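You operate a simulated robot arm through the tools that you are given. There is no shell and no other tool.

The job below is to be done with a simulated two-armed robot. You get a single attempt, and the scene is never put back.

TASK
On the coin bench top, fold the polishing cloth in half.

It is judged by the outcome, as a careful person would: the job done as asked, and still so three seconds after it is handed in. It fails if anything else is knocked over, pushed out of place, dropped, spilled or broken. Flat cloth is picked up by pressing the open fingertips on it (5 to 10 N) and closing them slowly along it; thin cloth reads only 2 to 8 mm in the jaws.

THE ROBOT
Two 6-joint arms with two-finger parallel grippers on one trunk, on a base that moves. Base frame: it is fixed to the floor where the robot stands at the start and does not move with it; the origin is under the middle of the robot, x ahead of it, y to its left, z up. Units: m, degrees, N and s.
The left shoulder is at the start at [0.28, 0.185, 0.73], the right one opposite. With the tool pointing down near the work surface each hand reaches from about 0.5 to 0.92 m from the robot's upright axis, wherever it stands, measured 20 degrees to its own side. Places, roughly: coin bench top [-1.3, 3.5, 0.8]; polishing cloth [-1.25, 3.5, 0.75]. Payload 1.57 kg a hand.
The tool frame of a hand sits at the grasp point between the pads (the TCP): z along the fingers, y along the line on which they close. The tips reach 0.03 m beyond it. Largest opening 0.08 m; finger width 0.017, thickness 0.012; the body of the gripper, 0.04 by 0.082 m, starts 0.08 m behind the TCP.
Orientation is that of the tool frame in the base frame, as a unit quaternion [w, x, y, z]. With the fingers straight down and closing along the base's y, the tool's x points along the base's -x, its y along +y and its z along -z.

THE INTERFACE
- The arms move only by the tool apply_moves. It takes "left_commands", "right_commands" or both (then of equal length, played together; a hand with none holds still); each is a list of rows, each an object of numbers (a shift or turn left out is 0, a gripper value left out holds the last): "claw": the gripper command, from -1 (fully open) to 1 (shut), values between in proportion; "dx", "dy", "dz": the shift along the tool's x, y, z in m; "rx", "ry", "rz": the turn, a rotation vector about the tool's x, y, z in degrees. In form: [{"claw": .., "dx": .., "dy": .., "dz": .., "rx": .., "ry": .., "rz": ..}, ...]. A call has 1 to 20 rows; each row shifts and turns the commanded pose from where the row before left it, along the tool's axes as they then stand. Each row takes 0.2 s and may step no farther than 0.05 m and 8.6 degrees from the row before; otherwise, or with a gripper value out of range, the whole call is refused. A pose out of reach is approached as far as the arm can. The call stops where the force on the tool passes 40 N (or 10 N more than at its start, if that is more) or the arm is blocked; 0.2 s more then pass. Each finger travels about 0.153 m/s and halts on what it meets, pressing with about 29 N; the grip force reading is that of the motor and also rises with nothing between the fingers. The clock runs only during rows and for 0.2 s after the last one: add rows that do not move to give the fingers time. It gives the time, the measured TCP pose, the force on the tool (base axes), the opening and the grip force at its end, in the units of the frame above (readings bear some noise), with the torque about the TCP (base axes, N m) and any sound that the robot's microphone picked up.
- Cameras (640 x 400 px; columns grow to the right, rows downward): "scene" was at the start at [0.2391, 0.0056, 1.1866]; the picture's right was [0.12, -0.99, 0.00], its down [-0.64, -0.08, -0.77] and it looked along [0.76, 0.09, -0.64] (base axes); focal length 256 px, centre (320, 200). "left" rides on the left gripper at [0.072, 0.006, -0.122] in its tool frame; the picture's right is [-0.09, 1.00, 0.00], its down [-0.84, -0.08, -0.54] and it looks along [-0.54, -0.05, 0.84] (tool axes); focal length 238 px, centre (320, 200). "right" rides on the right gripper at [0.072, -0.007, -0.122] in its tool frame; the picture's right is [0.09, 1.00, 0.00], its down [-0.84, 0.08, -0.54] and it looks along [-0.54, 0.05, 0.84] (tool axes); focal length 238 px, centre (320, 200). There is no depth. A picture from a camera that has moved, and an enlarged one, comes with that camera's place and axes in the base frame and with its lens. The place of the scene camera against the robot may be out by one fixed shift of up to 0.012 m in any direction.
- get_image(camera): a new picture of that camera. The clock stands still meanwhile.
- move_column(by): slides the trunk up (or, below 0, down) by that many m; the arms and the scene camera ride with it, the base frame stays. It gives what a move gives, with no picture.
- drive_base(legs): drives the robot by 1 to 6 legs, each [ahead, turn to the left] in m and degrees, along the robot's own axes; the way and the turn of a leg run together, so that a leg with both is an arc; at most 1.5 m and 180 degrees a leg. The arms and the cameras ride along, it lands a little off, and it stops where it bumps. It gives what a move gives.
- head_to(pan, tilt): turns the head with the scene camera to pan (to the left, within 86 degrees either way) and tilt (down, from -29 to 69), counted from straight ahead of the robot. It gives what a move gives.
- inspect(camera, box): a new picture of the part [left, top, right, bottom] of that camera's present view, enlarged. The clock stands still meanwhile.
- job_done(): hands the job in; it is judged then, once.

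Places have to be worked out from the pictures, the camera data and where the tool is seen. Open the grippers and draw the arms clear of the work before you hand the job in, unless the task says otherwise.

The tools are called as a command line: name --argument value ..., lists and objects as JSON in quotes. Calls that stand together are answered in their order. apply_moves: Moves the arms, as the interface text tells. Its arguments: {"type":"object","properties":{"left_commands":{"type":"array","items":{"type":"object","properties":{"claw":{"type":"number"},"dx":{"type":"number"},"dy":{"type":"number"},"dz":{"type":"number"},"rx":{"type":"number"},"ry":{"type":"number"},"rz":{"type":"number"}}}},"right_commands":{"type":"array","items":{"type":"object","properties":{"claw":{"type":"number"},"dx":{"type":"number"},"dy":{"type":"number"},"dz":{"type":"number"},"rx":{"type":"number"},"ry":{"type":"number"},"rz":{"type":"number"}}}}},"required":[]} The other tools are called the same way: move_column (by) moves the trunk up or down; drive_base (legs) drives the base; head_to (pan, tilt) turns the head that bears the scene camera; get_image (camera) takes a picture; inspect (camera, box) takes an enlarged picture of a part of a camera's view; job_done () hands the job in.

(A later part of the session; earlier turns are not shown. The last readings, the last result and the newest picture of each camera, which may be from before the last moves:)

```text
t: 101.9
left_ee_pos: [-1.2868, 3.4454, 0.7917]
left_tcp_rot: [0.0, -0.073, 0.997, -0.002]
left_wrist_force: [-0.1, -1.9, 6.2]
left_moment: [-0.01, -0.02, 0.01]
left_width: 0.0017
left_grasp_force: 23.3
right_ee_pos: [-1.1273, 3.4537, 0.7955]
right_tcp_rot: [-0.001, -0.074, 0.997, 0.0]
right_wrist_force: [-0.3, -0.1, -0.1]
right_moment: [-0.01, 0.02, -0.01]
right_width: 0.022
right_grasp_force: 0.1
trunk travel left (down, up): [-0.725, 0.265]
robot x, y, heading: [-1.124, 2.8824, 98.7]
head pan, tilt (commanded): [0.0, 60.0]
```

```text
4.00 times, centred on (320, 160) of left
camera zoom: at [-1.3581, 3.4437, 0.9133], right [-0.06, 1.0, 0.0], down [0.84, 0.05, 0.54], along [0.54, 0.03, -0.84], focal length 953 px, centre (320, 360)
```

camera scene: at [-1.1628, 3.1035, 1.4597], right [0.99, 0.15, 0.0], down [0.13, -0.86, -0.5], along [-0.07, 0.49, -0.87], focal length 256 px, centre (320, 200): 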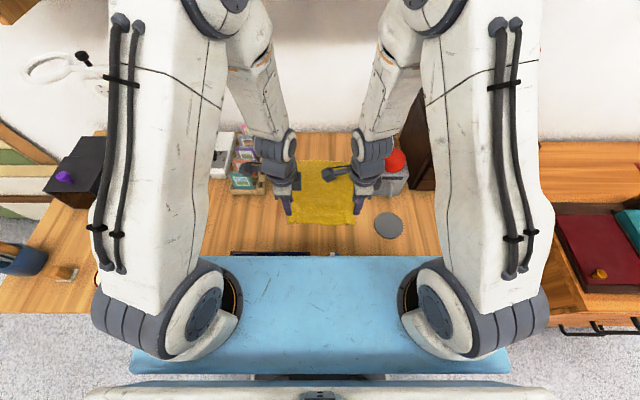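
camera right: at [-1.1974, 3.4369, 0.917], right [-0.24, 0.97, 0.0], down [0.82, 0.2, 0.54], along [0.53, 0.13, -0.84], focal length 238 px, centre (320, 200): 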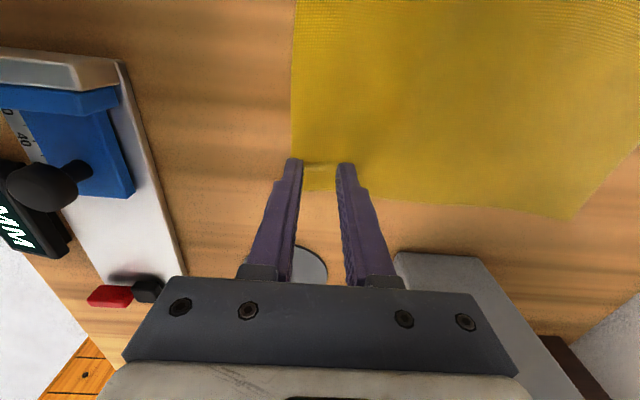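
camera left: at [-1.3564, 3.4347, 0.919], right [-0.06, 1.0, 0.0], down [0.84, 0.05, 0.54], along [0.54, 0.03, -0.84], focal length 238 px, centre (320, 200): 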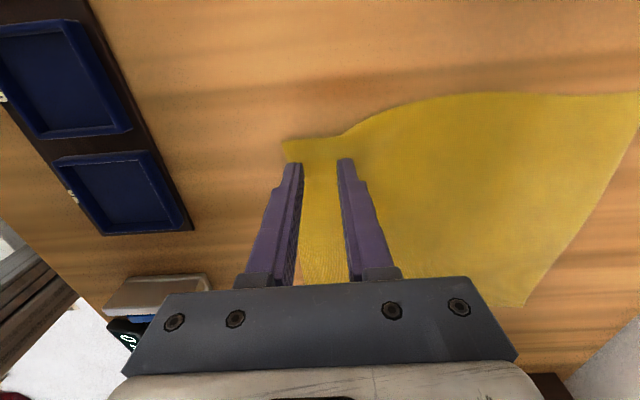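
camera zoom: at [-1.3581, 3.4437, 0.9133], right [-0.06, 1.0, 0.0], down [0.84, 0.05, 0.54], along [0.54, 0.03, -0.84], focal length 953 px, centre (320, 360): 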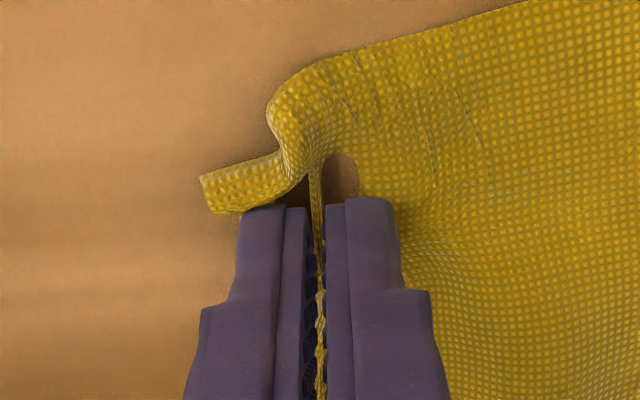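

Left holds the edge ridge (1.7 mm, 23 N). Now the right hand presses down.

apply_moves --right_commands '[{"dz": 0.002}, {"dz": 0.0012}, {}]'

```text
t: 102.7
left_ee_pos: [-1.2867, 3.4459, 0.7918]
left_tcp_rot: [0.0, -0.075, 0.997, -0.002]
left_wrist_force: [-1.2, -0.9, 6.7]
left_moment: [-0.05, 0.02, -0.01]
left_width: 0.0018
left_grasp_force: 24.0
right_ee_pos: [-1.127, 3.4543, 0.7926]
right_tcp_rot: [0.0, -0.073, 0.997, 0.0]
right_wrist_force: [-0.2, -0.2, -0.8]
right_moment: [0.02, 0.01, 0.0]
right_width: 0.0219
right_grasp_force: 0.1
trunk travel left (down, up): [-0.725, 0.265]
robot x, y, heading: [-1.1245, 2.8808, 98.8]
head pan, tilt (commanded): [0.0, 60.0]
```

No contact yet on the right; another 0.9 mm.

apply_moves --right_commands '[{"dz": 0.0009}, {}]'

```text
t: 103.3
left_ee_pos: [-1.2869, 3.4461, 0.7911]
left_tcp_rot: [0.0, -0.074, 0.997, -0.002]
left_wrist_force: [0.1, -1.4, 2.9]
left_moment: [0.0, -0.01, 0.01]
left_width: 0.0019
left_grasp_force: 23.5
right_ee_pos: [-1.1265, 3.4538, 0.7922]
right_tcp_rot: [0.0, -0.074, 0.997, 0.0]
right_wrist_force: [-1.2, 0.0, 3.3]
right_moment: [-0.05, 0.03, 0.02]
right_width: 0.0221
right_grasp_force: 0.1
trunk travel left (down, up): [-0.725, 0.265]
robot x, y, heading: [-1.1209, 2.8863, 98.6]
head pan, tilt (commanded): [0.0, 60.0]
```

Right touches with 3.3 N; I add 0.35 mm to reach about 8 N and close slowly in the same manner.

apply_moves --right_commands '[{"dz": 0.00035}, {"claw": 0.5, "dy": 0.001}, {"claw": 0.55, "dy": 0.001}, {"claw": 0.6, "dy": 0.001}, {"claw": 0.65, "dy": 0.001}, {"claw": 0.7, "dy": 0.001}, {"claw": 0.75, "dy": 0.001}]'

inspect --camera "right" --box '[240, 110, 400, 210]'

```text
t: 104.9
left_ee_pos: [-1.2865, 3.4461, 0.791]
left_tcp_rot: [0.0, -0.074, 0.997, -0.002]
left_wrist_force: [-1.2, 0.0, 0.5]
left_moment: [-0.01, -0.01, 0.01]
left_width: 0.0017
left_grasp_force: 23.6
right_ee_pos: [-1.1277, 3.4601, 0.7914]
right_tcp_rot: [0.001, -0.074, 0.997, 0.0]
right_wrist_force: [-1.3, -4.0, 18.2]
right_moment: [-0.16, 0.0, -0.03]
right_width: 0.0095
right_grasp_force: 0.1
trunk travel left (down, up): [-0.725, 0.265]
robot x, y, heading: [-1.1266, 2.8833, 98.6]
head pan, tilt (commanded): [0.0, 60.0]
```

```text
4.00 times, centred on (320, 160) of right
camera zoom: at [-1.1982, 3.442, 0.9114], right [-0.24, 0.97, 0.0], down [0.82, 0.2, 0.54], along [0.53, 0.13, -0.84], focal length 953 px, centre (320, 360)
```

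zoom: 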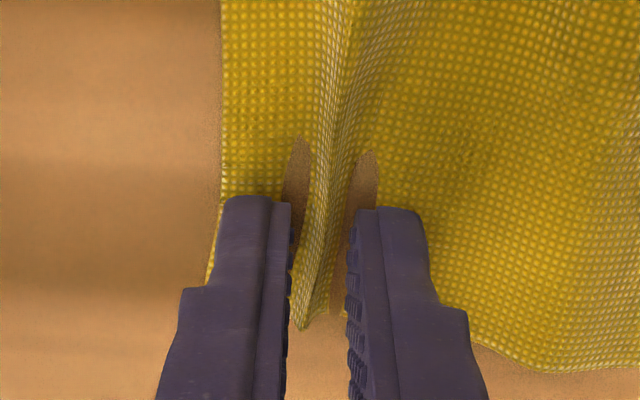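

A clean ridge forms on the right too; force is 18 N, so I ease 0.3 mm and finish closing.

apply_moves --right_commands '[{"dz": -0.0003, "claw": 0.8, "dy": 0.001}, {"claw": 0.85, "dy": 0.001}, {"claw": 0.9, "dy": 0.001}, {"claw": 0.95, "dy": 0.0005}, {"claw": 1.0}, {"claw": 1.0}, {}]'

inspect --camera "right" --box '[240, 110, 400, 210]'

```text
t: 106.5
left_ee_pos: [-1.2861, 3.4459, 0.7915]
left_tcp_rot: [0.0, -0.073, 0.997, 0.0]
left_wrist_force: [0.0, -0.3, 1.2]
left_moment: [0.03, -0.02, 0.01]
left_width: 0.0018
left_grasp_force: 23.7
right_ee_pos: [-1.1277, 3.4628, 0.7906]
right_tcp_rot: [0.0, -0.074, 0.997, 0.001]
right_wrist_force: [1.2, -4.4, 21.9]
right_moment: [-0.15, -0.11, -0.01]
right_width: 0.0017
right_grasp_force: 23.9
trunk travel left (down, up): [-0.725, 0.265]
robot x, y, heading: [-1.1246, 2.886, 98.8]
head pan, tilt (commanded): [0.0, 60.0]
```

```text
4.00 times, centred on (320, 160) of right
camera zoom: at [-1.1986, 3.4452, 0.9114], right [-0.24, 0.97, 0.0], down [0.82, 0.2, 0.54], along [0.53, 0.13, -0.84], focal length 953 px, centre (320, 360)
```

zoom: 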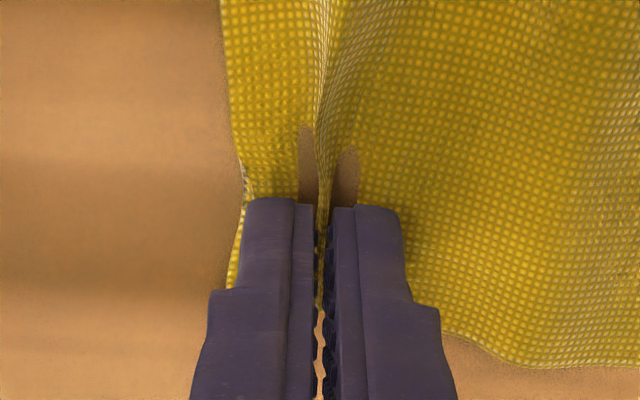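

Both hands hold the edge ridge parallel to the front edge. I carry it up in a slow arc about the middle line, to the top first.

apply_moves --left_commands '[{"dy": 0.0014, "dz": -0.0111}, {"dy": 0.0015, "dz": -0.0112}, {"dy": 0.0043, "dz": -0.0103}, {"dy": 0.0043, "dz": -0.0104}, {"dy": 0.0068, "dz": -0.0089}, {"dy": 0.0069, "dz": -0.0089}, {"dy": 0.0089, "dz": -0.0068}, {"dy": 0.0089, "dz": -0.0069}, {"dy": 0.0103, "dz": -0.0043}, {"dy": 0.0104, "dz": -0.0043}, {"dy": 0.0111, "dz": -0.0014}, {"dy": 0.0112, "dz": -0.0015}, {}]' --right_commands '[{"dy": 0.0014, "dz": -0.0111}, {"dy": 0.0015, "dz": -0.0112}, {"dy": 0.0043, "dz": -0.0103}, {"dy": 0.0043, "dz": -0.0104}, {"dy": 0.0068, "dz": -0.0089}, {"dy": 0.0069, "dz": -0.0089}, {"dy": 0.0089, "dz": -0.0068}, {"dy": 0.0089, "dz": -0.0069}, {"dy": 0.0103, "dz": -0.0043}, {"dy": 0.0104, "dz": -0.0043}, {"dy": 0.0111, "dz": -0.0014}, {"dy": 0.0112, "dz": -0.0015}, {}]'

get_image --camera "left"

get_image --camera "right"

inspect --camera "scene" --box '[240, 120, 400, 220]'

```text
t: 109.3
left_ee_pos: [-1.2987, 3.5302, 0.8777]
left_tcp_rot: [0.0, -0.074, 0.997, -0.001]
left_wrist_force: [1.1, 0.1, -1.3]
left_moment: [-0.01, -0.01, -0.02]
left_width: 0.0014
left_grasp_force: 23.3
right_ee_pos: [-1.1405, 3.549, 0.8768]
right_tcp_rot: [0.0, -0.074, 0.997, -0.001]
right_wrist_force: [-0.1, -0.2, 0.4]
right_moment: [-0.03, -0.02, 0.0]
right_width: 0.0017
right_grasp_force: 23.9
trunk travel left (down, up): [-0.725, 0.265]
robot x, y, heading: [-1.1251, 2.8838, 98.5]
head pan, tilt (commanded): [0.0, 60.0]
```

```text
taken
camera left: at [-1.3708, 3.5288, 0.9988], right [-0.06, 1.0, 0.0], down [0.84, 0.05, 0.54], along [0.54, 0.03, -0.84], focal length 238 px, centre (320, 200)
```

left: 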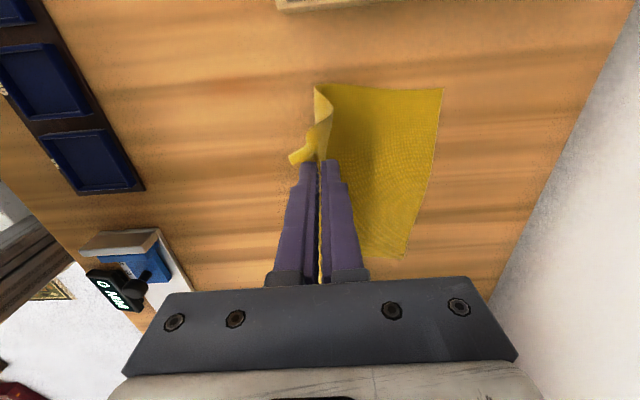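

```text
taken
camera right: at [-1.2115, 3.5312, 0.9975], right [-0.24, 0.97, 0.0], down [0.82, 0.2, 0.54], along [0.53, 0.13, -0.84], focal length 238 px, centre (320, 200)
```

right: 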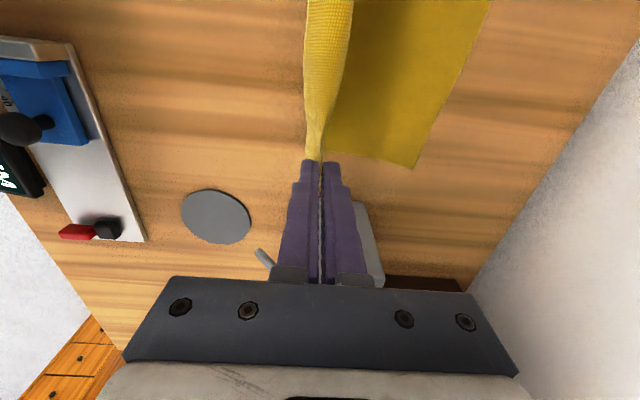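

```text
4.00 times, centred on (320, 170) of scene
camera zoom: at [-1.1628, 3.1036, 1.4597], right [0.99, 0.15, 0.0], down [0.13, -0.86, -0.5], along [-0.07, 0.49, -0.87], focal length 1026 px, centre (320, 320)
```

zoom: 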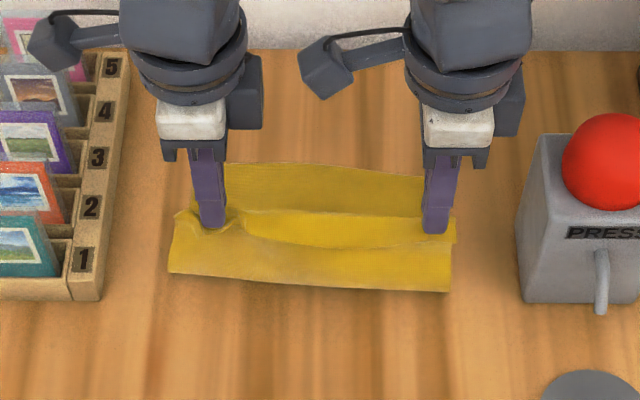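

The cloth hangs well with the crease at about 0.666 (left) and 0.65 (right) and the back edge unmoved at about 0.78. I continue over and down to about 43 mm height.

apply_moves --left_commands '[{"dy": 0.0112, "dz": 0.0014}, {"dy": 0.0111, "dz": 0.0015}, {"dy": 0.0104, "dz": 0.0043}, {"dy": 0.0103, "dz": 0.0043}, {"dy": 0.0089, "dz": 0.0068}, {"dy": 0.0089, "dz": 0.0069}, {"dy": 0.0069, "dz": 0.0089}, {"dy": 0.0068, "dz": 0.0089}, {}]' --right_commands '[{"dy": 0.0115, "dz": 0.0014}, {"dy": 0.0115, "dz": 0.0015}, {"dy": 0.0108, "dz": 0.0043}, {"dy": 0.0106, "dz": 0.0043}, {"dy": 0.0092, "dz": 0.0068}, {"dy": 0.0092, "dz": 0.0069}, {"dy": 0.0072, "dz": 0.0089}, {"dy": 0.007, "dz": 0.0089}, {}]'

get_image --camera "left"

get_image --camera "right"

inspect --camera "scene" --box '[240, 120, 400, 220]'

```text
t: 111.3
left_ee_pos: [-1.3093, 3.6049, 0.8326]
left_tcp_rot: [0.0, -0.074, 0.997, -0.001]
left_wrist_force: [-0.2, -0.1, -0.4]
left_moment: [0.01, 0.03, 0.0]
left_width: 0.0017
left_grasp_force: 23.6
right_ee_pos: [-1.1524, 3.6252, 0.8335]
right_tcp_rot: [0.0, -0.074, 0.997, -0.001]
right_wrist_force: [0.3, -0.1, -0.1]
right_moment: [0.0, 0.0, 0.01]
right_width: 0.0022
right_grasp_force: 23.2
trunk travel left (down, up): [-0.725, 0.265]
robot x, y, heading: [-1.1239, 2.8835, 98.2]
head pan, tilt (commanded): [0.0, 60.0]
```

```text
taken
camera left: at [-1.3817, 3.6031, 0.9555], right [-0.06, 1.0, 0.0], down [0.84, 0.05, 0.54], along [0.54, 0.03, -0.84], focal length 238 px, centre (320, 200)
```

left: 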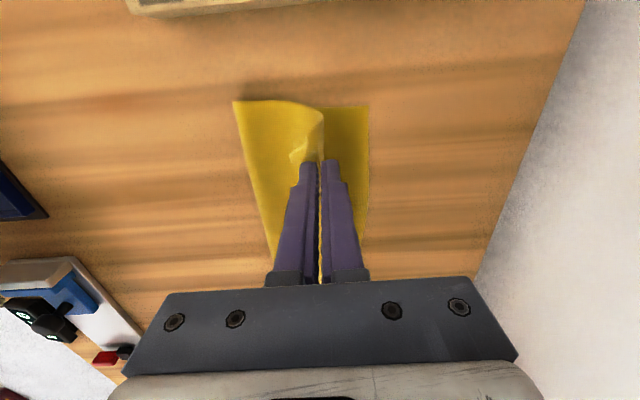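

```text
taken
camera right: at [-1.2228, 3.6072, 0.9542], right [-0.24, 0.97, 0.0], down [0.82, 0.2, 0.54], along [0.53, 0.13, -0.84], focal length 238 px, centre (320, 200)
```

right: 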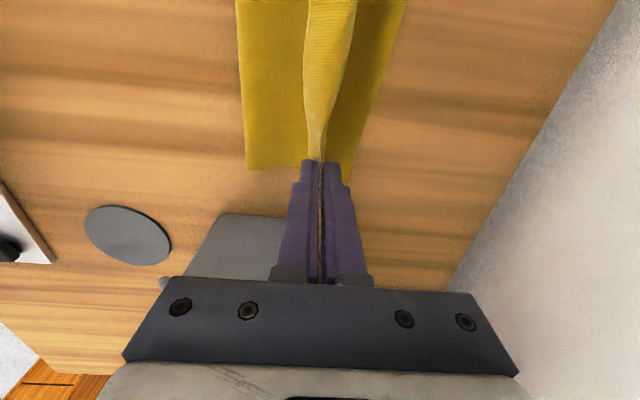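

```text
4.00 times, centred on (320, 170) of scene
camera zoom: at [-1.1628, 3.1036, 1.4597], right [0.99, 0.15, 0.0], down [0.13, -0.86, -0.5], along [-0.07, 0.49, -0.87], focal length 1026 px, centre (320, 320)
```

zoom: 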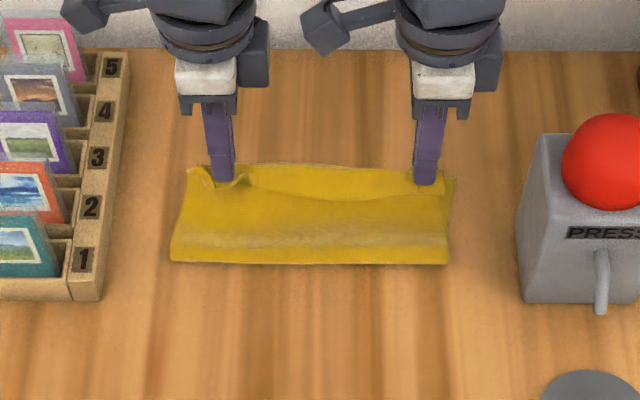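

The crease is at about 0.68 now with some slack in the top layer; lowering straight down should roll it to the middle. I lower both hands 30 mm.

apply_moves --left_commands '[{"dz": 0.006}, {"dz": 0.006}, {"dz": 0.006}, {"dz": 0.006}, {"dz": 0.006}, {}, {}]' --right_commands '[{"dz": 0.006}, {"dz": 0.006}, {"dz": 0.006}, {"dz": 0.006}, {"dz": 0.006}, {}, {}]'

get_image --camera "left"

get_image --camera "right"

inspect --camera "scene" --box '[240, 120, 400, 220]'

```text
t: 112.9
left_ee_pos: [-1.3107, 3.6047, 0.8035]
left_tcp_rot: [0.0, -0.074, 0.997, -0.001]
left_wrist_force: [0.4, 0.2, 0.3]
left_moment: [-0.01, 0.05, -0.02]
left_width: 0.0015
left_grasp_force: 24.0
right_ee_pos: [-1.1514, 3.6257, 0.804]
right_tcp_rot: [-0.001, -0.074, 0.997, 0.0]
right_wrist_force: [0.3, -0.3, -0.5]
right_moment: [0.01, 0.0, -0.01]
right_width: 0.0022
right_grasp_force: 23.6
trunk travel left (down, up): [-0.725, 0.265]
robot x, y, heading: [-1.1235, 2.8838, 98.5]
head pan, tilt (commanded): [0.0, 60.0]
```

```text
taken
camera left: at [-1.3818, 3.6026, 0.9256], right [-0.06, 1.0, 0.0], down [0.84, 0.05, 0.54], along [0.54, 0.03, -0.84], focal length 238 px, centre (320, 200)
```

left: 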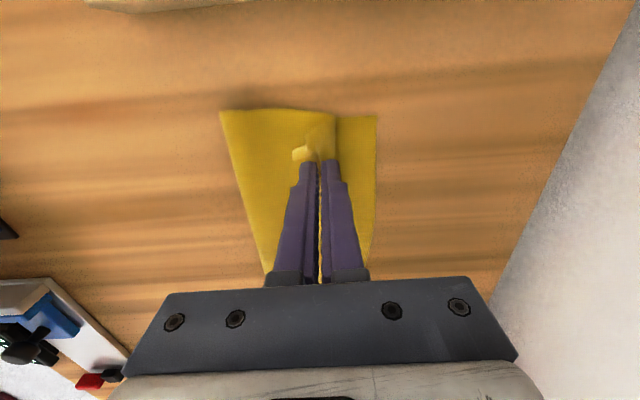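

```text
taken
camera right: at [-1.2224, 3.6072, 0.9242], right [-0.24, 0.97, 0.0], down [0.82, 0.2, 0.54], along [0.53, 0.13, -0.84], focal length 238 px, centre (320, 200)
```

right: 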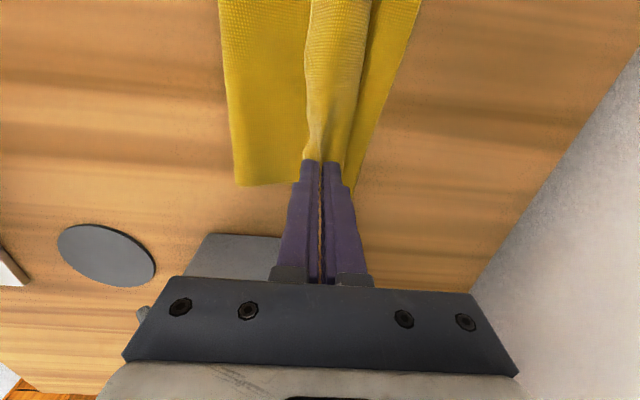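

```text
4.00 times, centred on (320, 170) of scene
camera zoom: at [-1.1628, 3.1035, 1.4597], right [0.99, 0.15, 0.0], down [0.13, -0.86, -0.5], along [-0.07, 0.49, -0.87], focal length 1026 px, centre (320, 320)
```

zoom: 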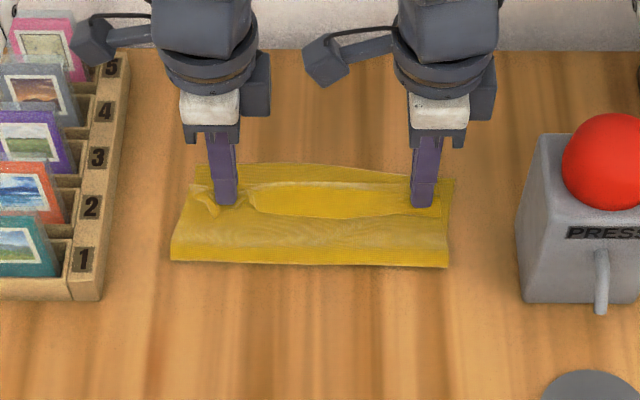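

The strip beyond the jaws again lies back on top (edge at about 0.705, curl at 0.742), since a downward grip cannot turn the edge over. A better way is to hold the cloth at its middle line, let both halves hang, and lay it down double, so I carry the edge back and spread the cloth flat again.

apply_moves --left_commands '[{"dz": -0.01}, {"dz": -0.01}, {"dz": -0.01}, {"dy": -0.0068, "dz": -0.0089}, {"dy": -0.0069, "dz": -0.0089}, {"dy": -0.0089, "dz": -0.0069}, {"dy": -0.0089, "dz": -0.0068}, {"dy": -0.0103, "dz": -0.0043}, {"dy": -0.0104, "dz": -0.0043}, {"dy": -0.0111, "dz": -0.0015}, {"dy": -0.0112, "dz": -0.0014}, {}]' --right_commands '[{"dz": -0.01}, {"dz": -0.01}, {"dz": -0.01}, {"dy": -0.007, "dz": -0.0089}, {"dy": -0.0072, "dz": -0.0089}, {"dy": -0.0092, "dz": -0.0069}, {"dy": -0.0092, "dz": -0.0068}, {"dy": -0.0106, "dz": -0.0043}, {"dy": -0.0108, "dz": -0.0043}, {"dy": -0.0115, "dz": -0.0015}, {"dy": -0.0115, "dz": -0.0014}, {}]'

apply_moves --left_commands '[{"dy": -0.0112, "dz": 0.0015}, {"dy": -0.0111, "dz": 0.0014}, {"dy": -0.0104, "dz": 0.0043}, {"dy": -0.0103, "dz": 0.0043}, {"dy": -0.0089, "dz": 0.0069}, {"dy": -0.0089, "dz": 0.0068}, {"dy": -0.0069, "dz": 0.0089}, {"dy": -0.0068, "dz": 0.0089}, {"dy": -0.0043, "dz": 0.0104}, {"dy": -0.0043, "dz": 0.0103}, {"dy": -0.0015, "dz": 0.0112}, {"dy": -0.0014, "dz": 0.0095}, {}]' --right_commands '[{"dy": -0.0112, "dz": 0.0015}, {"dy": -0.0111, "dz": 0.0014}, {"dy": -0.0104, "dz": 0.0043}, {"dy": -0.0103, "dz": 0.0043}, {"dy": -0.0089, "dz": 0.0069}, {"dy": -0.0089, "dz": 0.0068}, {"dy": -0.0069, "dz": 0.0089}, {"dy": -0.0068, "dz": 0.0089}, {"dy": -0.0043, "dz": 0.0104}, {"dy": -0.0043, "dz": 0.0103}, {"dy": -0.0015, "dz": 0.0112}, {"dy": -0.0014, "dz": 0.0095}, {}]'

get_image --camera "left"

get_image --camera "right"

inspect --camera "scene" --box '[240, 130, 400, 230]'

```text
t: 115.5
left_ee_pos: [-1.2996, 3.5309, 0.8765]
left_tcp_rot: [0.0, -0.074, 0.997, -0.002]
left_wrist_force: [-0.7, 0.0, 0.8]
left_moment: [0.02, 0.02, -0.01]
left_width: 0.0017
left_grasp_force: 23.3
right_ee_pos: [-1.1406, 3.5486, 0.8768]
right_tcp_rot: [0.0, -0.074, 0.997, 0.0]
right_wrist_force: [-1.0, -0.1, -0.4]
right_moment: [0.02, -0.04, 0.0]
right_width: 0.0018
right_grasp_force: 23.8
trunk travel left (down, up): [-0.725, 0.265]
robot x, y, heading: [-1.1246, 2.8832, 98.2]
head pan, tilt (commanded): [0.0, 60.0]
```

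```text
t: 118.3
left_ee_pos: [-1.2855, 3.4457, 0.7914]
left_tcp_rot: [0.0, -0.074, 0.997, -0.001]
left_wrist_force: [-0.2, -0.1, 0.9]
left_moment: [-0.02, -0.01, 0.01]
left_width: 0.0017
left_grasp_force: 23.6
right_ee_pos: [-1.1279, 3.4635, 0.7917]
right_tcp_rot: [-0.001, -0.074, 0.997, 0.0]
right_wrist_force: [-0.2, 0.1, 1.0]
right_moment: [0.01, -0.02, -0.02]
right_width: 0.0018
right_grasp_force: 23.6
trunk travel left (down, up): [-0.725, 0.265]
robot x, y, heading: [-1.1221, 2.8831, 98.7]
head pan, tilt (commanded): [0.0, 60.0]
```

```text
taken
camera left: at [-1.3578, 3.4436, 0.9144], right [-0.06, 1.0, 0.0], down [0.84, 0.05, 0.54], along [0.54, 0.03, -0.84], focal length 238 px, centre (320, 200)
```

left: 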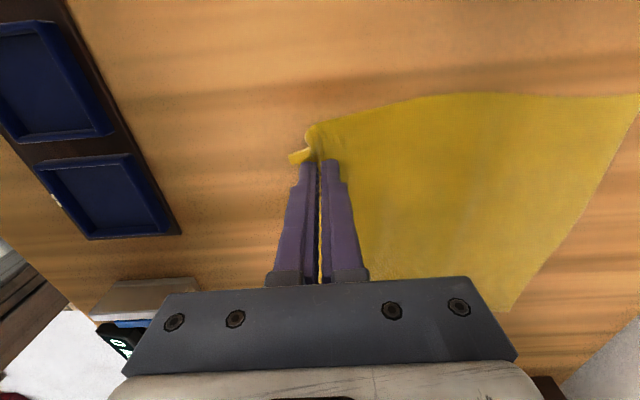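

```text
taken
camera right: at [-1.1986, 3.4463, 0.9126], right [-0.24, 0.97, 0.0], down [0.82, 0.2, 0.54], along [0.53, 0.13, -0.84], focal length 238 px, centre (320, 200)
```

right: 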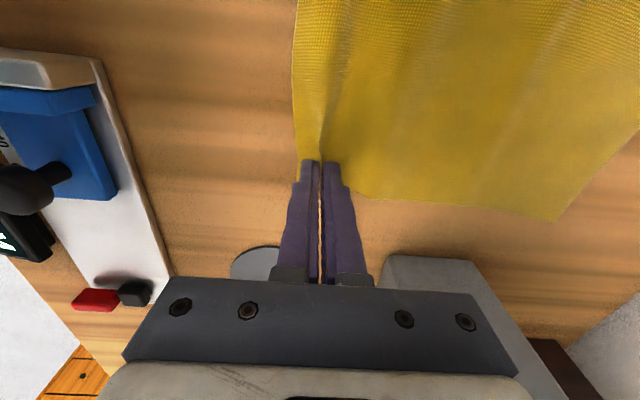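

```text
4.00 times, centred on (320, 180) of scene
camera zoom: at [-1.1628, 3.1036, 1.4597], right [0.99, 0.15, 0.0], down [0.13, -0.86, -0.5], along [-0.07, 0.49, -0.87], focal length 1026 px, centre (320, 280)
```

zoom: 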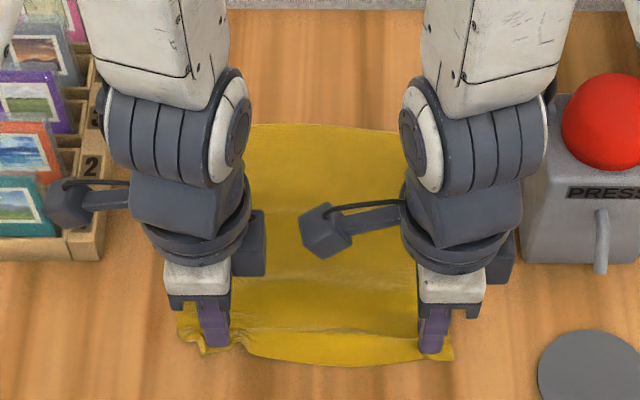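

The cloth is back at the front. I press lightly and open both hands with the outer finger pushing the edge back out.

apply_moves --left_commands '[{"dz": 0.0004}, {"claw": 0.9, "dy": -0.001}, {"claw": 0.8, "dy": -0.002}, {"claw": 0.7, "dy": -0.002}, {"claw": 0.6, "dy": -0.002}, {"claw": 0.5, "dy": -0.002}, {"claw": 0.4, "dy": -0.002}, {"claw": 0.3, "dy": -0.002}, {}]' --right_commands '[{"dz": 0.0004}, {"claw": 0.9, "dy": -0.001}, {"claw": 0.8, "dy": -0.002}, {"claw": 0.7, "dy": -0.002}, {"claw": 0.6, "dy": -0.002}, {"claw": 0.5, "dy": -0.002}, {"claw": 0.4, "dy": -0.002}, {"claw": 0.3, "dy": -0.002}, {}]'

apply_moves --left_commands '[{"dz": -0.01}, {"dz": -0.02}, {"dz": -0.03}, {"dz": -0.03}, {"dz": -0.03}, {}]' --right_commands '[{"dz": -0.01}, {"dz": -0.02}, {"dz": -0.03}, {"dz": -0.03}, {"dz": -0.03}, {}]'

get_image --camera "left"

get_image --camera "right"

```text
t: 120.3
left_ee_pos: [-1.2838, 3.433, 0.7914]
left_tcp_rot: [0.001, -0.075, 0.997, -0.001]
left_wrist_force: [0.4, -0.5, 0.5]
left_moment: [0.03, -0.02, 0.0]
left_width: 0.0281
left_grasp_force: 0.2
right_ee_pos: [-1.1267, 3.451, 0.7924]
right_tcp_rot: [0.0, -0.074, 0.997, 0.0]
right_wrist_force: [0.3, 0.2, 0.1]
right_moment: [-0.03, 0.02, -0.01]
right_width: 0.0278
right_grasp_force: 0.1
trunk travel left (down, up): [-0.725, 0.265]
robot x, y, heading: [-1.1192, 2.8839, 98.8]
head pan, tilt (commanded): [0.0, 60.0]
```

```text
t: 121.7
left_ee_pos: [-1.2842, 3.4323, 0.9125]
left_tcp_rot: [0.0, -0.074, 0.997, -0.001]
left_wrist_force: [0.9, 0.5, 0.3]
left_moment: [0.03, 0.02, 0.0]
left_width: 0.0281
left_grasp_force: 0.0
right_ee_pos: [-1.1265, 3.4497, 0.9123]
right_tcp_rot: [0.0, -0.074, 0.997, -0.001]
right_wrist_force: [0.1, 1.2, 0.9]
right_moment: [0.04, 0.02, 0.01]
right_width: 0.0281
right_grasp_force: 0.1
trunk travel left (down, up): [-0.725, 0.265]
robot x, y, heading: [-1.1212, 2.8867, 98.6]
head pan, tilt (commanded): [0.0, 60.0]
```

```text
taken
camera left: at [-1.3564, 3.4312, 1.0345], right [-0.06, 1.0, 0.0], down [0.84, 0.05, 0.54], along [0.54, 0.03, -0.84], focal length 238 px, centre (320, 200)
```

left: 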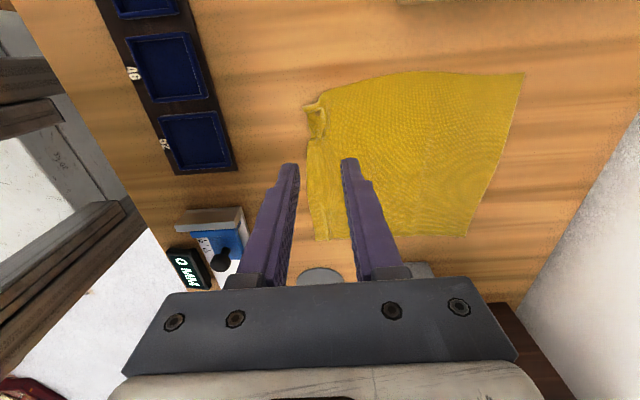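

```text
taken
camera right: at [-1.1972, 3.4326, 1.0331], right [-0.24, 0.97, 0.0], down [0.82, 0.2, 0.54], along [0.53, 0.13, -0.84], focal length 238 px, centre (320, 200)
```

right: 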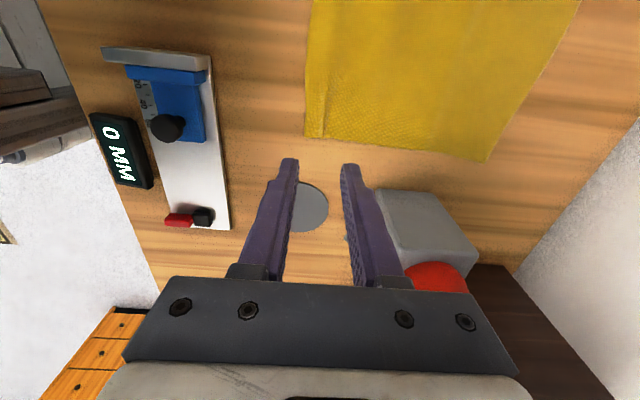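

The cloth is mostly flat with a small crumple at the front-left corner. I look closer at it.

inspect --camera "left" --box '[280, 50, 540, 250]'

inspect --camera "scene" --box '[240, 130, 400, 230]'

```text
2.00 times, centred on (410, 150) of left
camera zoom: at [-1.3564, 3.4312, 1.0345], right [-0.06, 1.0, 0.0], down [0.84, 0.05, 0.54], along [0.54, 0.03, -0.84], focal length 477 px, centre (140, 300)
```

zoom: 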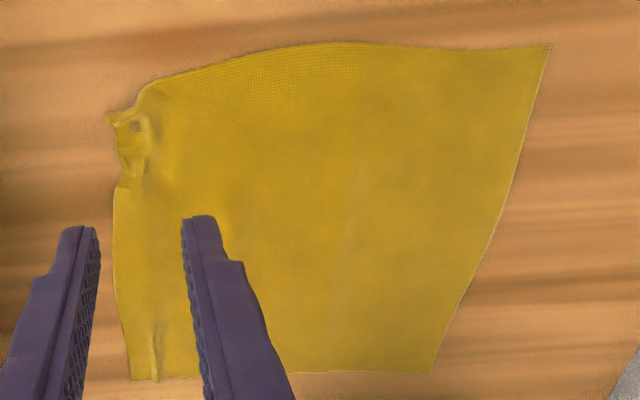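

```text
4.00 times, centred on (320, 180) of scene
camera zoom: at [-1.1628, 3.1032, 1.4598], right [0.99, 0.15, 0.0], down [0.13, -0.86, -0.5], along [-0.07, 0.49, -0.87], focal length 1026 px, centre (320, 280)
```

zoom: 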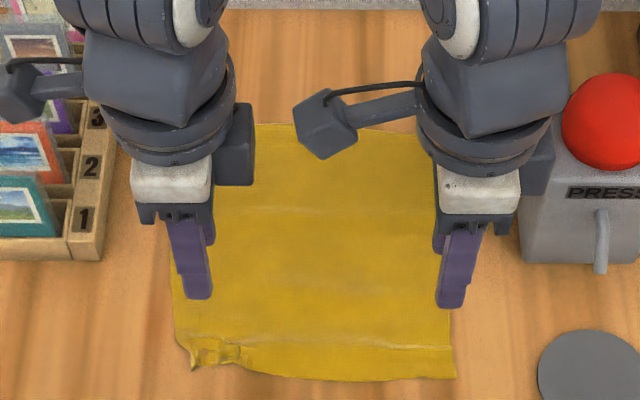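

I zoom in on the crumpled corner to plan a smoothing stroke.

inspect --camera "left" --box '[290, 85, 370, 135]'

inspect --camera "scene" --box '[270, 200, 350, 250]'

```text
8.00 times, centred on (330, 110) of left
camera zoom: at [-1.3564, 3.4312, 1.0345], right [-0.06, 1.0, 0.0], down [0.84, 0.05, 0.54], along [0.54, 0.03, -0.84], focal length 1907 px, centre (240, 920)
```

zoom: 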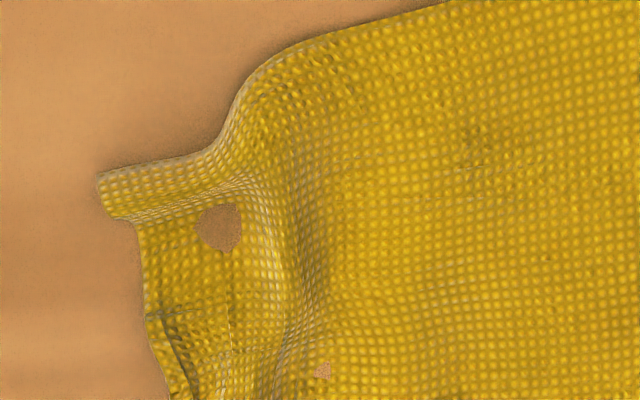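

```text
8.00 times, centred on (310, 225) of scene
camera zoom: at [-1.1628, 3.1032, 1.4598], right [0.99, 0.15, 0.0], down [0.13, -0.86, -0.5], along [-0.07, 0.49, -0.87], focal length 2052 px, centre (400, 0)
```

zoom: 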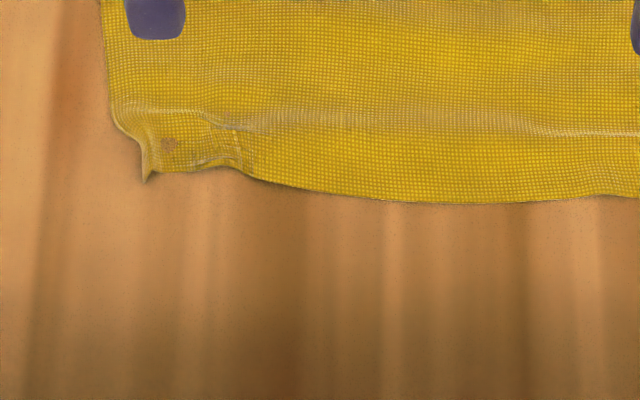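

The crumple is small and should hang out once the cloth is lifted. The middle line, measured from the back edge, runs from about (-1.334, 3.523) to (-1.115, 3.547); I move both hands above it, near the two sides, with openings of 24 mm.

apply_moves --left_commands '[{"dx": 0.0036, "dy": 0.024, "claw": 0.4}, {"dx": 0.0036, "dy": 0.024}, {"dx": 0.0036, "dy": 0.024}, {"dx": 0.0035, "dy": 0.0239}, {}]' --right_commands '[{"dx": 0.0011, "dy": 0.024, "claw": 0.4}, {"dx": 0.0011, "dy": 0.024}, {"dx": 0.0011, "dy": 0.024}, {"dx": 0.001, "dy": 0.0237}, {}]'

apply_moves --left_commands '[{"dz": 0.03}, {"dz": 0.03}, {"dz": 0.025}, {"dz": 0.02}, {"dz": 0.01}, {}]' --right_commands '[{"dz": 0.03}, {"dz": 0.03}, {"dz": 0.025}, {"dz": 0.02}, {"dz": 0.01}, {}]'

get_image --camera "left"

get_image --camera "right"

inspect --camera "scene" --box '[240, 110, 400, 210]'

```text
t: 122.9
left_ee_pos: [-1.3126, 3.5253, 0.9114]
left_tcp_rot: [0.001, -0.074, 0.997, -0.001]
left_wrist_force: [0.0, 0.6, 0.0]
left_moment: [0.01, -0.04, -0.01]
left_width: 0.024
left_grasp_force: 0.0
right_ee_pos: [-1.1464, 3.5441, 0.9112]
right_tcp_rot: [0.0, -0.075, 0.997, -0.001]
right_wrist_force: [-0.5, -0.1, 0.0]
right_moment: [-0.02, -0.02, 0.02]
right_width: 0.0239
right_grasp_force: 0.0
trunk travel left (down, up): [-0.725, 0.265]
robot x, y, heading: [-1.1244, 2.884, 98.8]
head pan, tilt (commanded): [0.0, 60.0]
```

```text
t: 124.3
left_ee_pos: [-1.3126, 3.5259, 0.7966]
left_tcp_rot: [0.001, -0.073, 0.997, -0.001]
left_wrist_force: [-0.7, 0.5, 0.4]
left_moment: [-0.02, 0.0, -0.04]
left_width: 0.024
left_grasp_force: 0.1
right_ee_pos: [-1.145, 3.5454, 0.7966]
right_tcp_rot: [0.001, -0.074, 0.997, 0.0]
right_wrist_force: [-0.1, -0.9, -0.9]
right_moment: [-0.02, 0.02, 0.01]
right_width: 0.0241
right_grasp_force: 0.1
trunk travel left (down, up): [-0.725, 0.265]
robot x, y, heading: [-1.121, 2.8838, 98.4]
head pan, tilt (commanded): [0.0, 60.0]
```

```text
taken
camera left: at [-1.3847, 3.5232, 0.9186], right [-0.06, 1.0, 0.0], down [0.84, 0.05, 0.54], along [0.54, 0.03, -0.84], focal length 238 px, centre (320, 200)
```

left: 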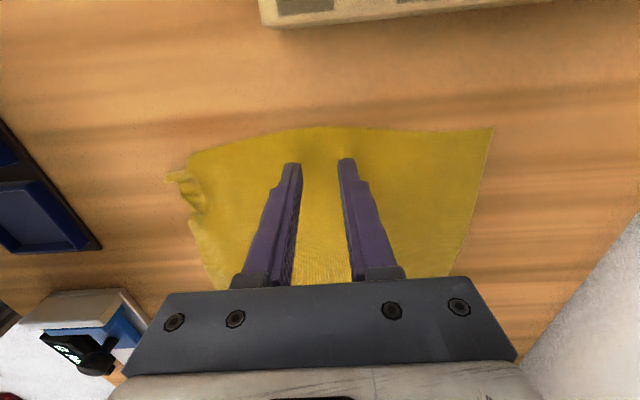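

```text
taken
camera right: at [-1.2153, 3.5274, 0.917], right [-0.24, 0.97, 0.0], down [0.82, 0.2, 0.54], along [0.53, 0.13, -0.84], focal length 238 px, centre (320, 200)
```

right: 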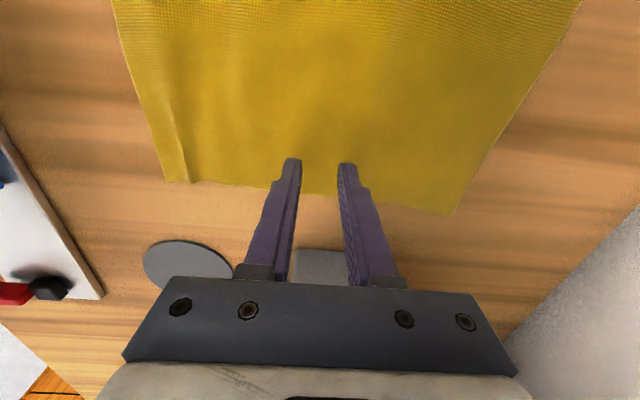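

```text
4.00 times, centred on (320, 160) of scene
camera zoom: at [-1.1628, 3.1036, 1.4597], right [0.99, 0.15, 0.0], down [0.13, -0.86, -0.5], along [-0.07, 0.49, -0.87], focal length 1026 px, centre (320, 360)
```

zoom: 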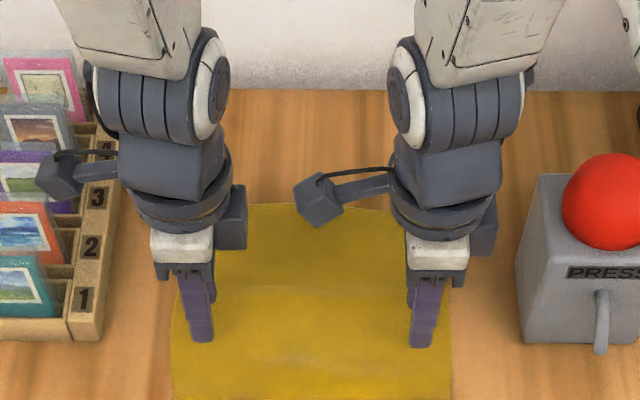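

Measured from the back edge, the left hand is 0.117 and the right 0.109 from it (half depth is 0.118), so I shift left 2 mm and right 6 mm toward me and lower to contact.

apply_moves --left_commands '[{"dy": -0.002, "dz": 0.002}, {"dz": 0.0025}, {}]' --right_commands '[{"dy": -0.006, "dz": 0.002}, {"dz": 0.0025}, {}]'

```text
t: 125.1
left_ee_pos: [-1.3113, 3.5226, 0.792]
left_tcp_rot: [0.0, -0.075, 0.997, -0.001]
left_wrist_force: [-0.1, 1.1, 0.8]
left_moment: [0.0, 0.01, -0.02]
left_width: 0.0241
left_grasp_force: 0.1
right_ee_pos: [-1.1443, 3.5392, 0.7921]
right_tcp_rot: [0.0, -0.074, 0.997, 0.001]
right_wrist_force: [0.0, -0.2, 1.3]
right_moment: [0.01, -0.01, -0.02]
right_width: 0.0241
right_grasp_force: 0.1
trunk travel left (down, up): [-0.725, 0.265]
robot x, y, heading: [-1.1251, 2.8834, 98.7]
head pan, tilt (commanded): [0.0, 60.0]
```

Both are about at first touch; I press 0.6 mm more.

apply_moves --left_commands '[{"dz": 0.0006}, {}]' --right_commands '[{"dz": 0.0005}, {}]'

```text
t: 125.7
left_ee_pos: [-1.3127, 3.5227, 0.7921]
left_tcp_rot: [0.0, -0.074, 0.997, -0.002]
left_wrist_force: [-0.1, -0.1, 0.9]
left_moment: [-0.01, 0.02, 0.0]
left_width: 0.0239
left_grasp_force: 0.2
right_ee_pos: [-1.1444, 3.538, 0.7913]
right_tcp_rot: [0.0, -0.074, 0.997, 0.0]
right_wrist_force: [0.2, 0.4, 0.5]
right_moment: [0.0, -0.01, 0.01]
right_width: 0.024
right_grasp_force: 0.1
trunk travel left (down, up): [-0.725, 0.265]
robot x, y, heading: [-1.1261, 2.8813, 98.4]
head pan, tilt (commanded): [0.0, 60.0]
```

Still nearly no force; another 0.8 mm on both.

apply_moves --left_commands '[{"dz": 0.0008}, {}]' --right_commands '[{"dz": 0.0008}, {}]'

```text
t: 126.3
left_ee_pos: [-1.3121, 3.5233, 0.7914]
left_tcp_rot: [0.0, -0.074, 0.997, -0.002]
left_wrist_force: [0.6, -0.6, 4.8]
left_moment: [0.03, 0.02, -0.02]
left_width: 0.0234
left_grasp_force: 0.1
right_ee_pos: [-1.1437, 3.5381, 0.7916]
right_tcp_rot: [0.0, -0.074, 0.997, 0.001]
right_wrist_force: [-0.2, 0.5, -0.4]
right_moment: [0.01, 0.02, 0.02]
right_width: 0.024
right_grasp_force: 0.1
trunk travel left (down, up): [-0.725, 0.265]
robot x, y, heading: [-1.1268, 2.8828, 98.5]
head pan, tilt (commanded): [0.0, 60.0]
```

Left presses 4.8 N, right nothing yet. I add 0.25 mm left and 0.7 mm right.

apply_moves --left_commands '[{"dz": 0.00025}, {}]' --right_commands '[{"dz": 0.0007}, {}]'

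```text
t: 126.9
left_ee_pos: [-1.3119, 3.5229, 0.7919]
left_tcp_rot: [0.0, -0.074, 0.997, 0.0]
left_wrist_force: [-1.1, 0.4, 3.1]
left_moment: [0.02, 0.0, -0.01]
left_width: 0.0239
left_grasp_force: 0.2
right_ee_pos: [-1.1432, 3.5382, 0.7906]
right_tcp_rot: [0.0, -0.074, 0.997, 0.0]
right_wrist_force: [0.9, -3.0, 10.9]
right_moment: [-0.11, -0.1, -0.01]
right_width: 0.024
right_grasp_force: 0.1
trunk travel left (down, up): [-0.725, 0.265]
robot x, y, heading: [-1.1207, 2.8846, 98.7]
head pan, tilt (commanded): [0.0, 60.0]
```

Right presses 10.9 N, left 3.1 N; I add 0.3 mm on the left and close both slowly, centres fixed, so the ridge forms on the middle line.

apply_moves --left_commands '[{"dz": 0.0003}, {"claw": 0.45}, {"claw": 0.5}, {"claw": 0.55}, {"claw": 0.6}, {"claw": 0.65}, {"claw": 0.7}, {"claw": 0.75}]' --right_commands '[{}, {"claw": 0.45}, {"claw": 0.5}, {"claw": 0.55}, {"claw": 0.6}, {"claw": 0.65}, {"claw": 0.7}, {"claw": 0.75}]'

inspect --camera "left" --box '[240, 110, 400, 210]'

inspect --camera "right" --box '[240, 110, 400, 210]'

```text
t: 128.7
left_ee_pos: [-1.3121, 3.5225, 0.791]
left_tcp_rot: [0.0, -0.075, 0.997, -0.001]
left_wrist_force: [0.8, -0.1, 8.0]
left_moment: [0.03, -0.01, 0.0]
left_width: 0.0082
left_grasp_force: 0.0
right_ee_pos: [-1.1442, 3.5392, 0.7921]
right_tcp_rot: [0.0, -0.074, 0.997, 0.002]
right_wrist_force: [-0.5, 0.8, 17.5]
right_moment: [-0.04, -0.07, 0.0]
right_width: 0.0107
right_grasp_force: 0.6
trunk travel left (down, up): [-0.725, 0.265]
robot x, y, heading: [-1.1198, 2.8859, 98.6]
head pan, tilt (commanded): [0.0, 60.0]
```

```text
4.00 times, centred on (320, 160) of left
camera zoom: at [-1.3842, 3.5209, 0.9132], right [-0.06, 1.0, 0.0], down [0.84, 0.05, 0.54], along [0.54, 0.03, -0.84], focal length 953 px, centre (320, 360)
```

zoom: 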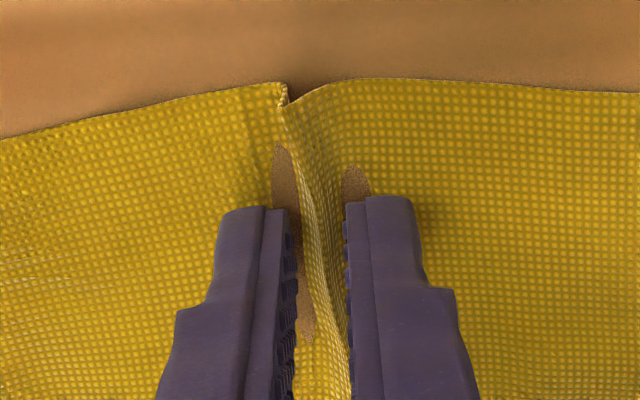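

```text
4.00 times, centred on (320, 160) of right
camera zoom: at [-1.2143, 3.5211, 0.9114], right [-0.24, 0.97, 0.0], down [0.82, 0.2, 0.54], along [0.53, 0.13, -0.84], focal length 953 px, centre (320, 360)
```

zoom: 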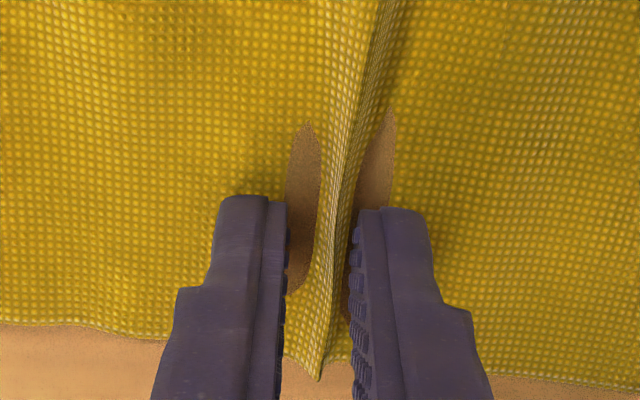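

Clean ridges on the middle line stand between both pairs of fingers. I ease the right by 0.3 mm and finish closing.

apply_moves --left_commands '[{"claw": 0.8}, {"claw": 0.85}, {"claw": 0.9}, {"claw": 0.95}, {"claw": 1.0}, {"claw": 1.0}, {}]' --right_commands '[{"claw": 0.8, "dz": -0.0003}, {"claw": 0.85}, {"claw": 0.9}, {"claw": 0.95}, {"claw": 1.0}, {"claw": 1.0}, {}]'

inspect --camera "left" --box '[240, 110, 400, 210]'

inspect --camera "right" --box '[240, 110, 400, 210]'

```text
t: 130.3
left_ee_pos: [-1.3128, 3.5227, 0.7911]
left_tcp_rot: [0.0, -0.074, 0.997, 0.0]
left_wrist_force: [-0.2, 0.0, 12.4]
left_moment: [0.04, -0.04, 0.04]
left_width: 0.0016
left_grasp_force: 23.3
right_ee_pos: [-1.1438, 3.5387, 0.7906]
right_tcp_rot: [0.0, -0.074, 0.997, 0.0]
right_wrist_force: [-1.6, 1.1, 11.7]
right_moment: [0.05, 0.01, 0.03]
right_width: 0.0015
right_grasp_force: 23.8
trunk travel left (down, up): [-0.725, 0.265]
robot x, y, heading: [-1.1231, 2.8832, 98.6]
head pan, tilt (commanded): [0.0, 60.0]
```

```text
4.00 times, centred on (320, 160) of left
camera zoom: at [-1.3842, 3.5211, 0.9131], right [-0.06, 1.0, 0.0], down [0.84, 0.05, 0.54], along [0.54, 0.03, -0.84], focal length 953 px, centre (320, 360)
```

zoom: 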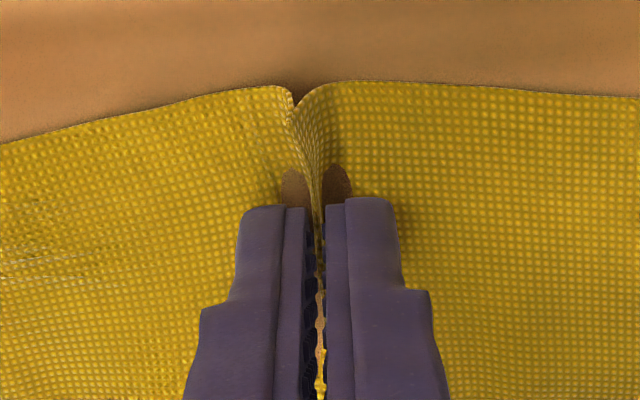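

```text
4.00 times, centred on (320, 160) of right
camera zoom: at [-1.2141, 3.5209, 0.9114], right [-0.24, 0.97, 0.0], down [0.82, 0.2, 0.54], along [0.53, 0.13, -0.84], focal length 953 px, centre (320, 360)
```

zoom: 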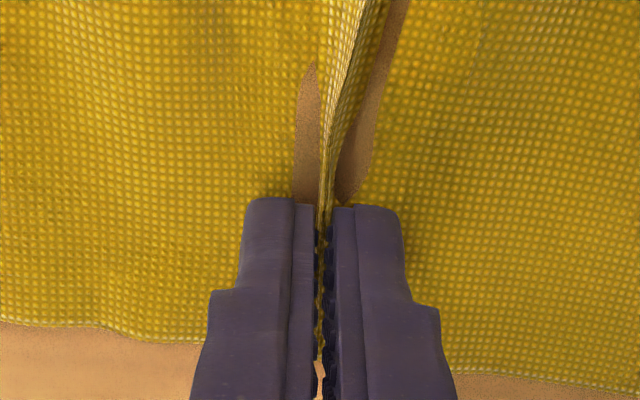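

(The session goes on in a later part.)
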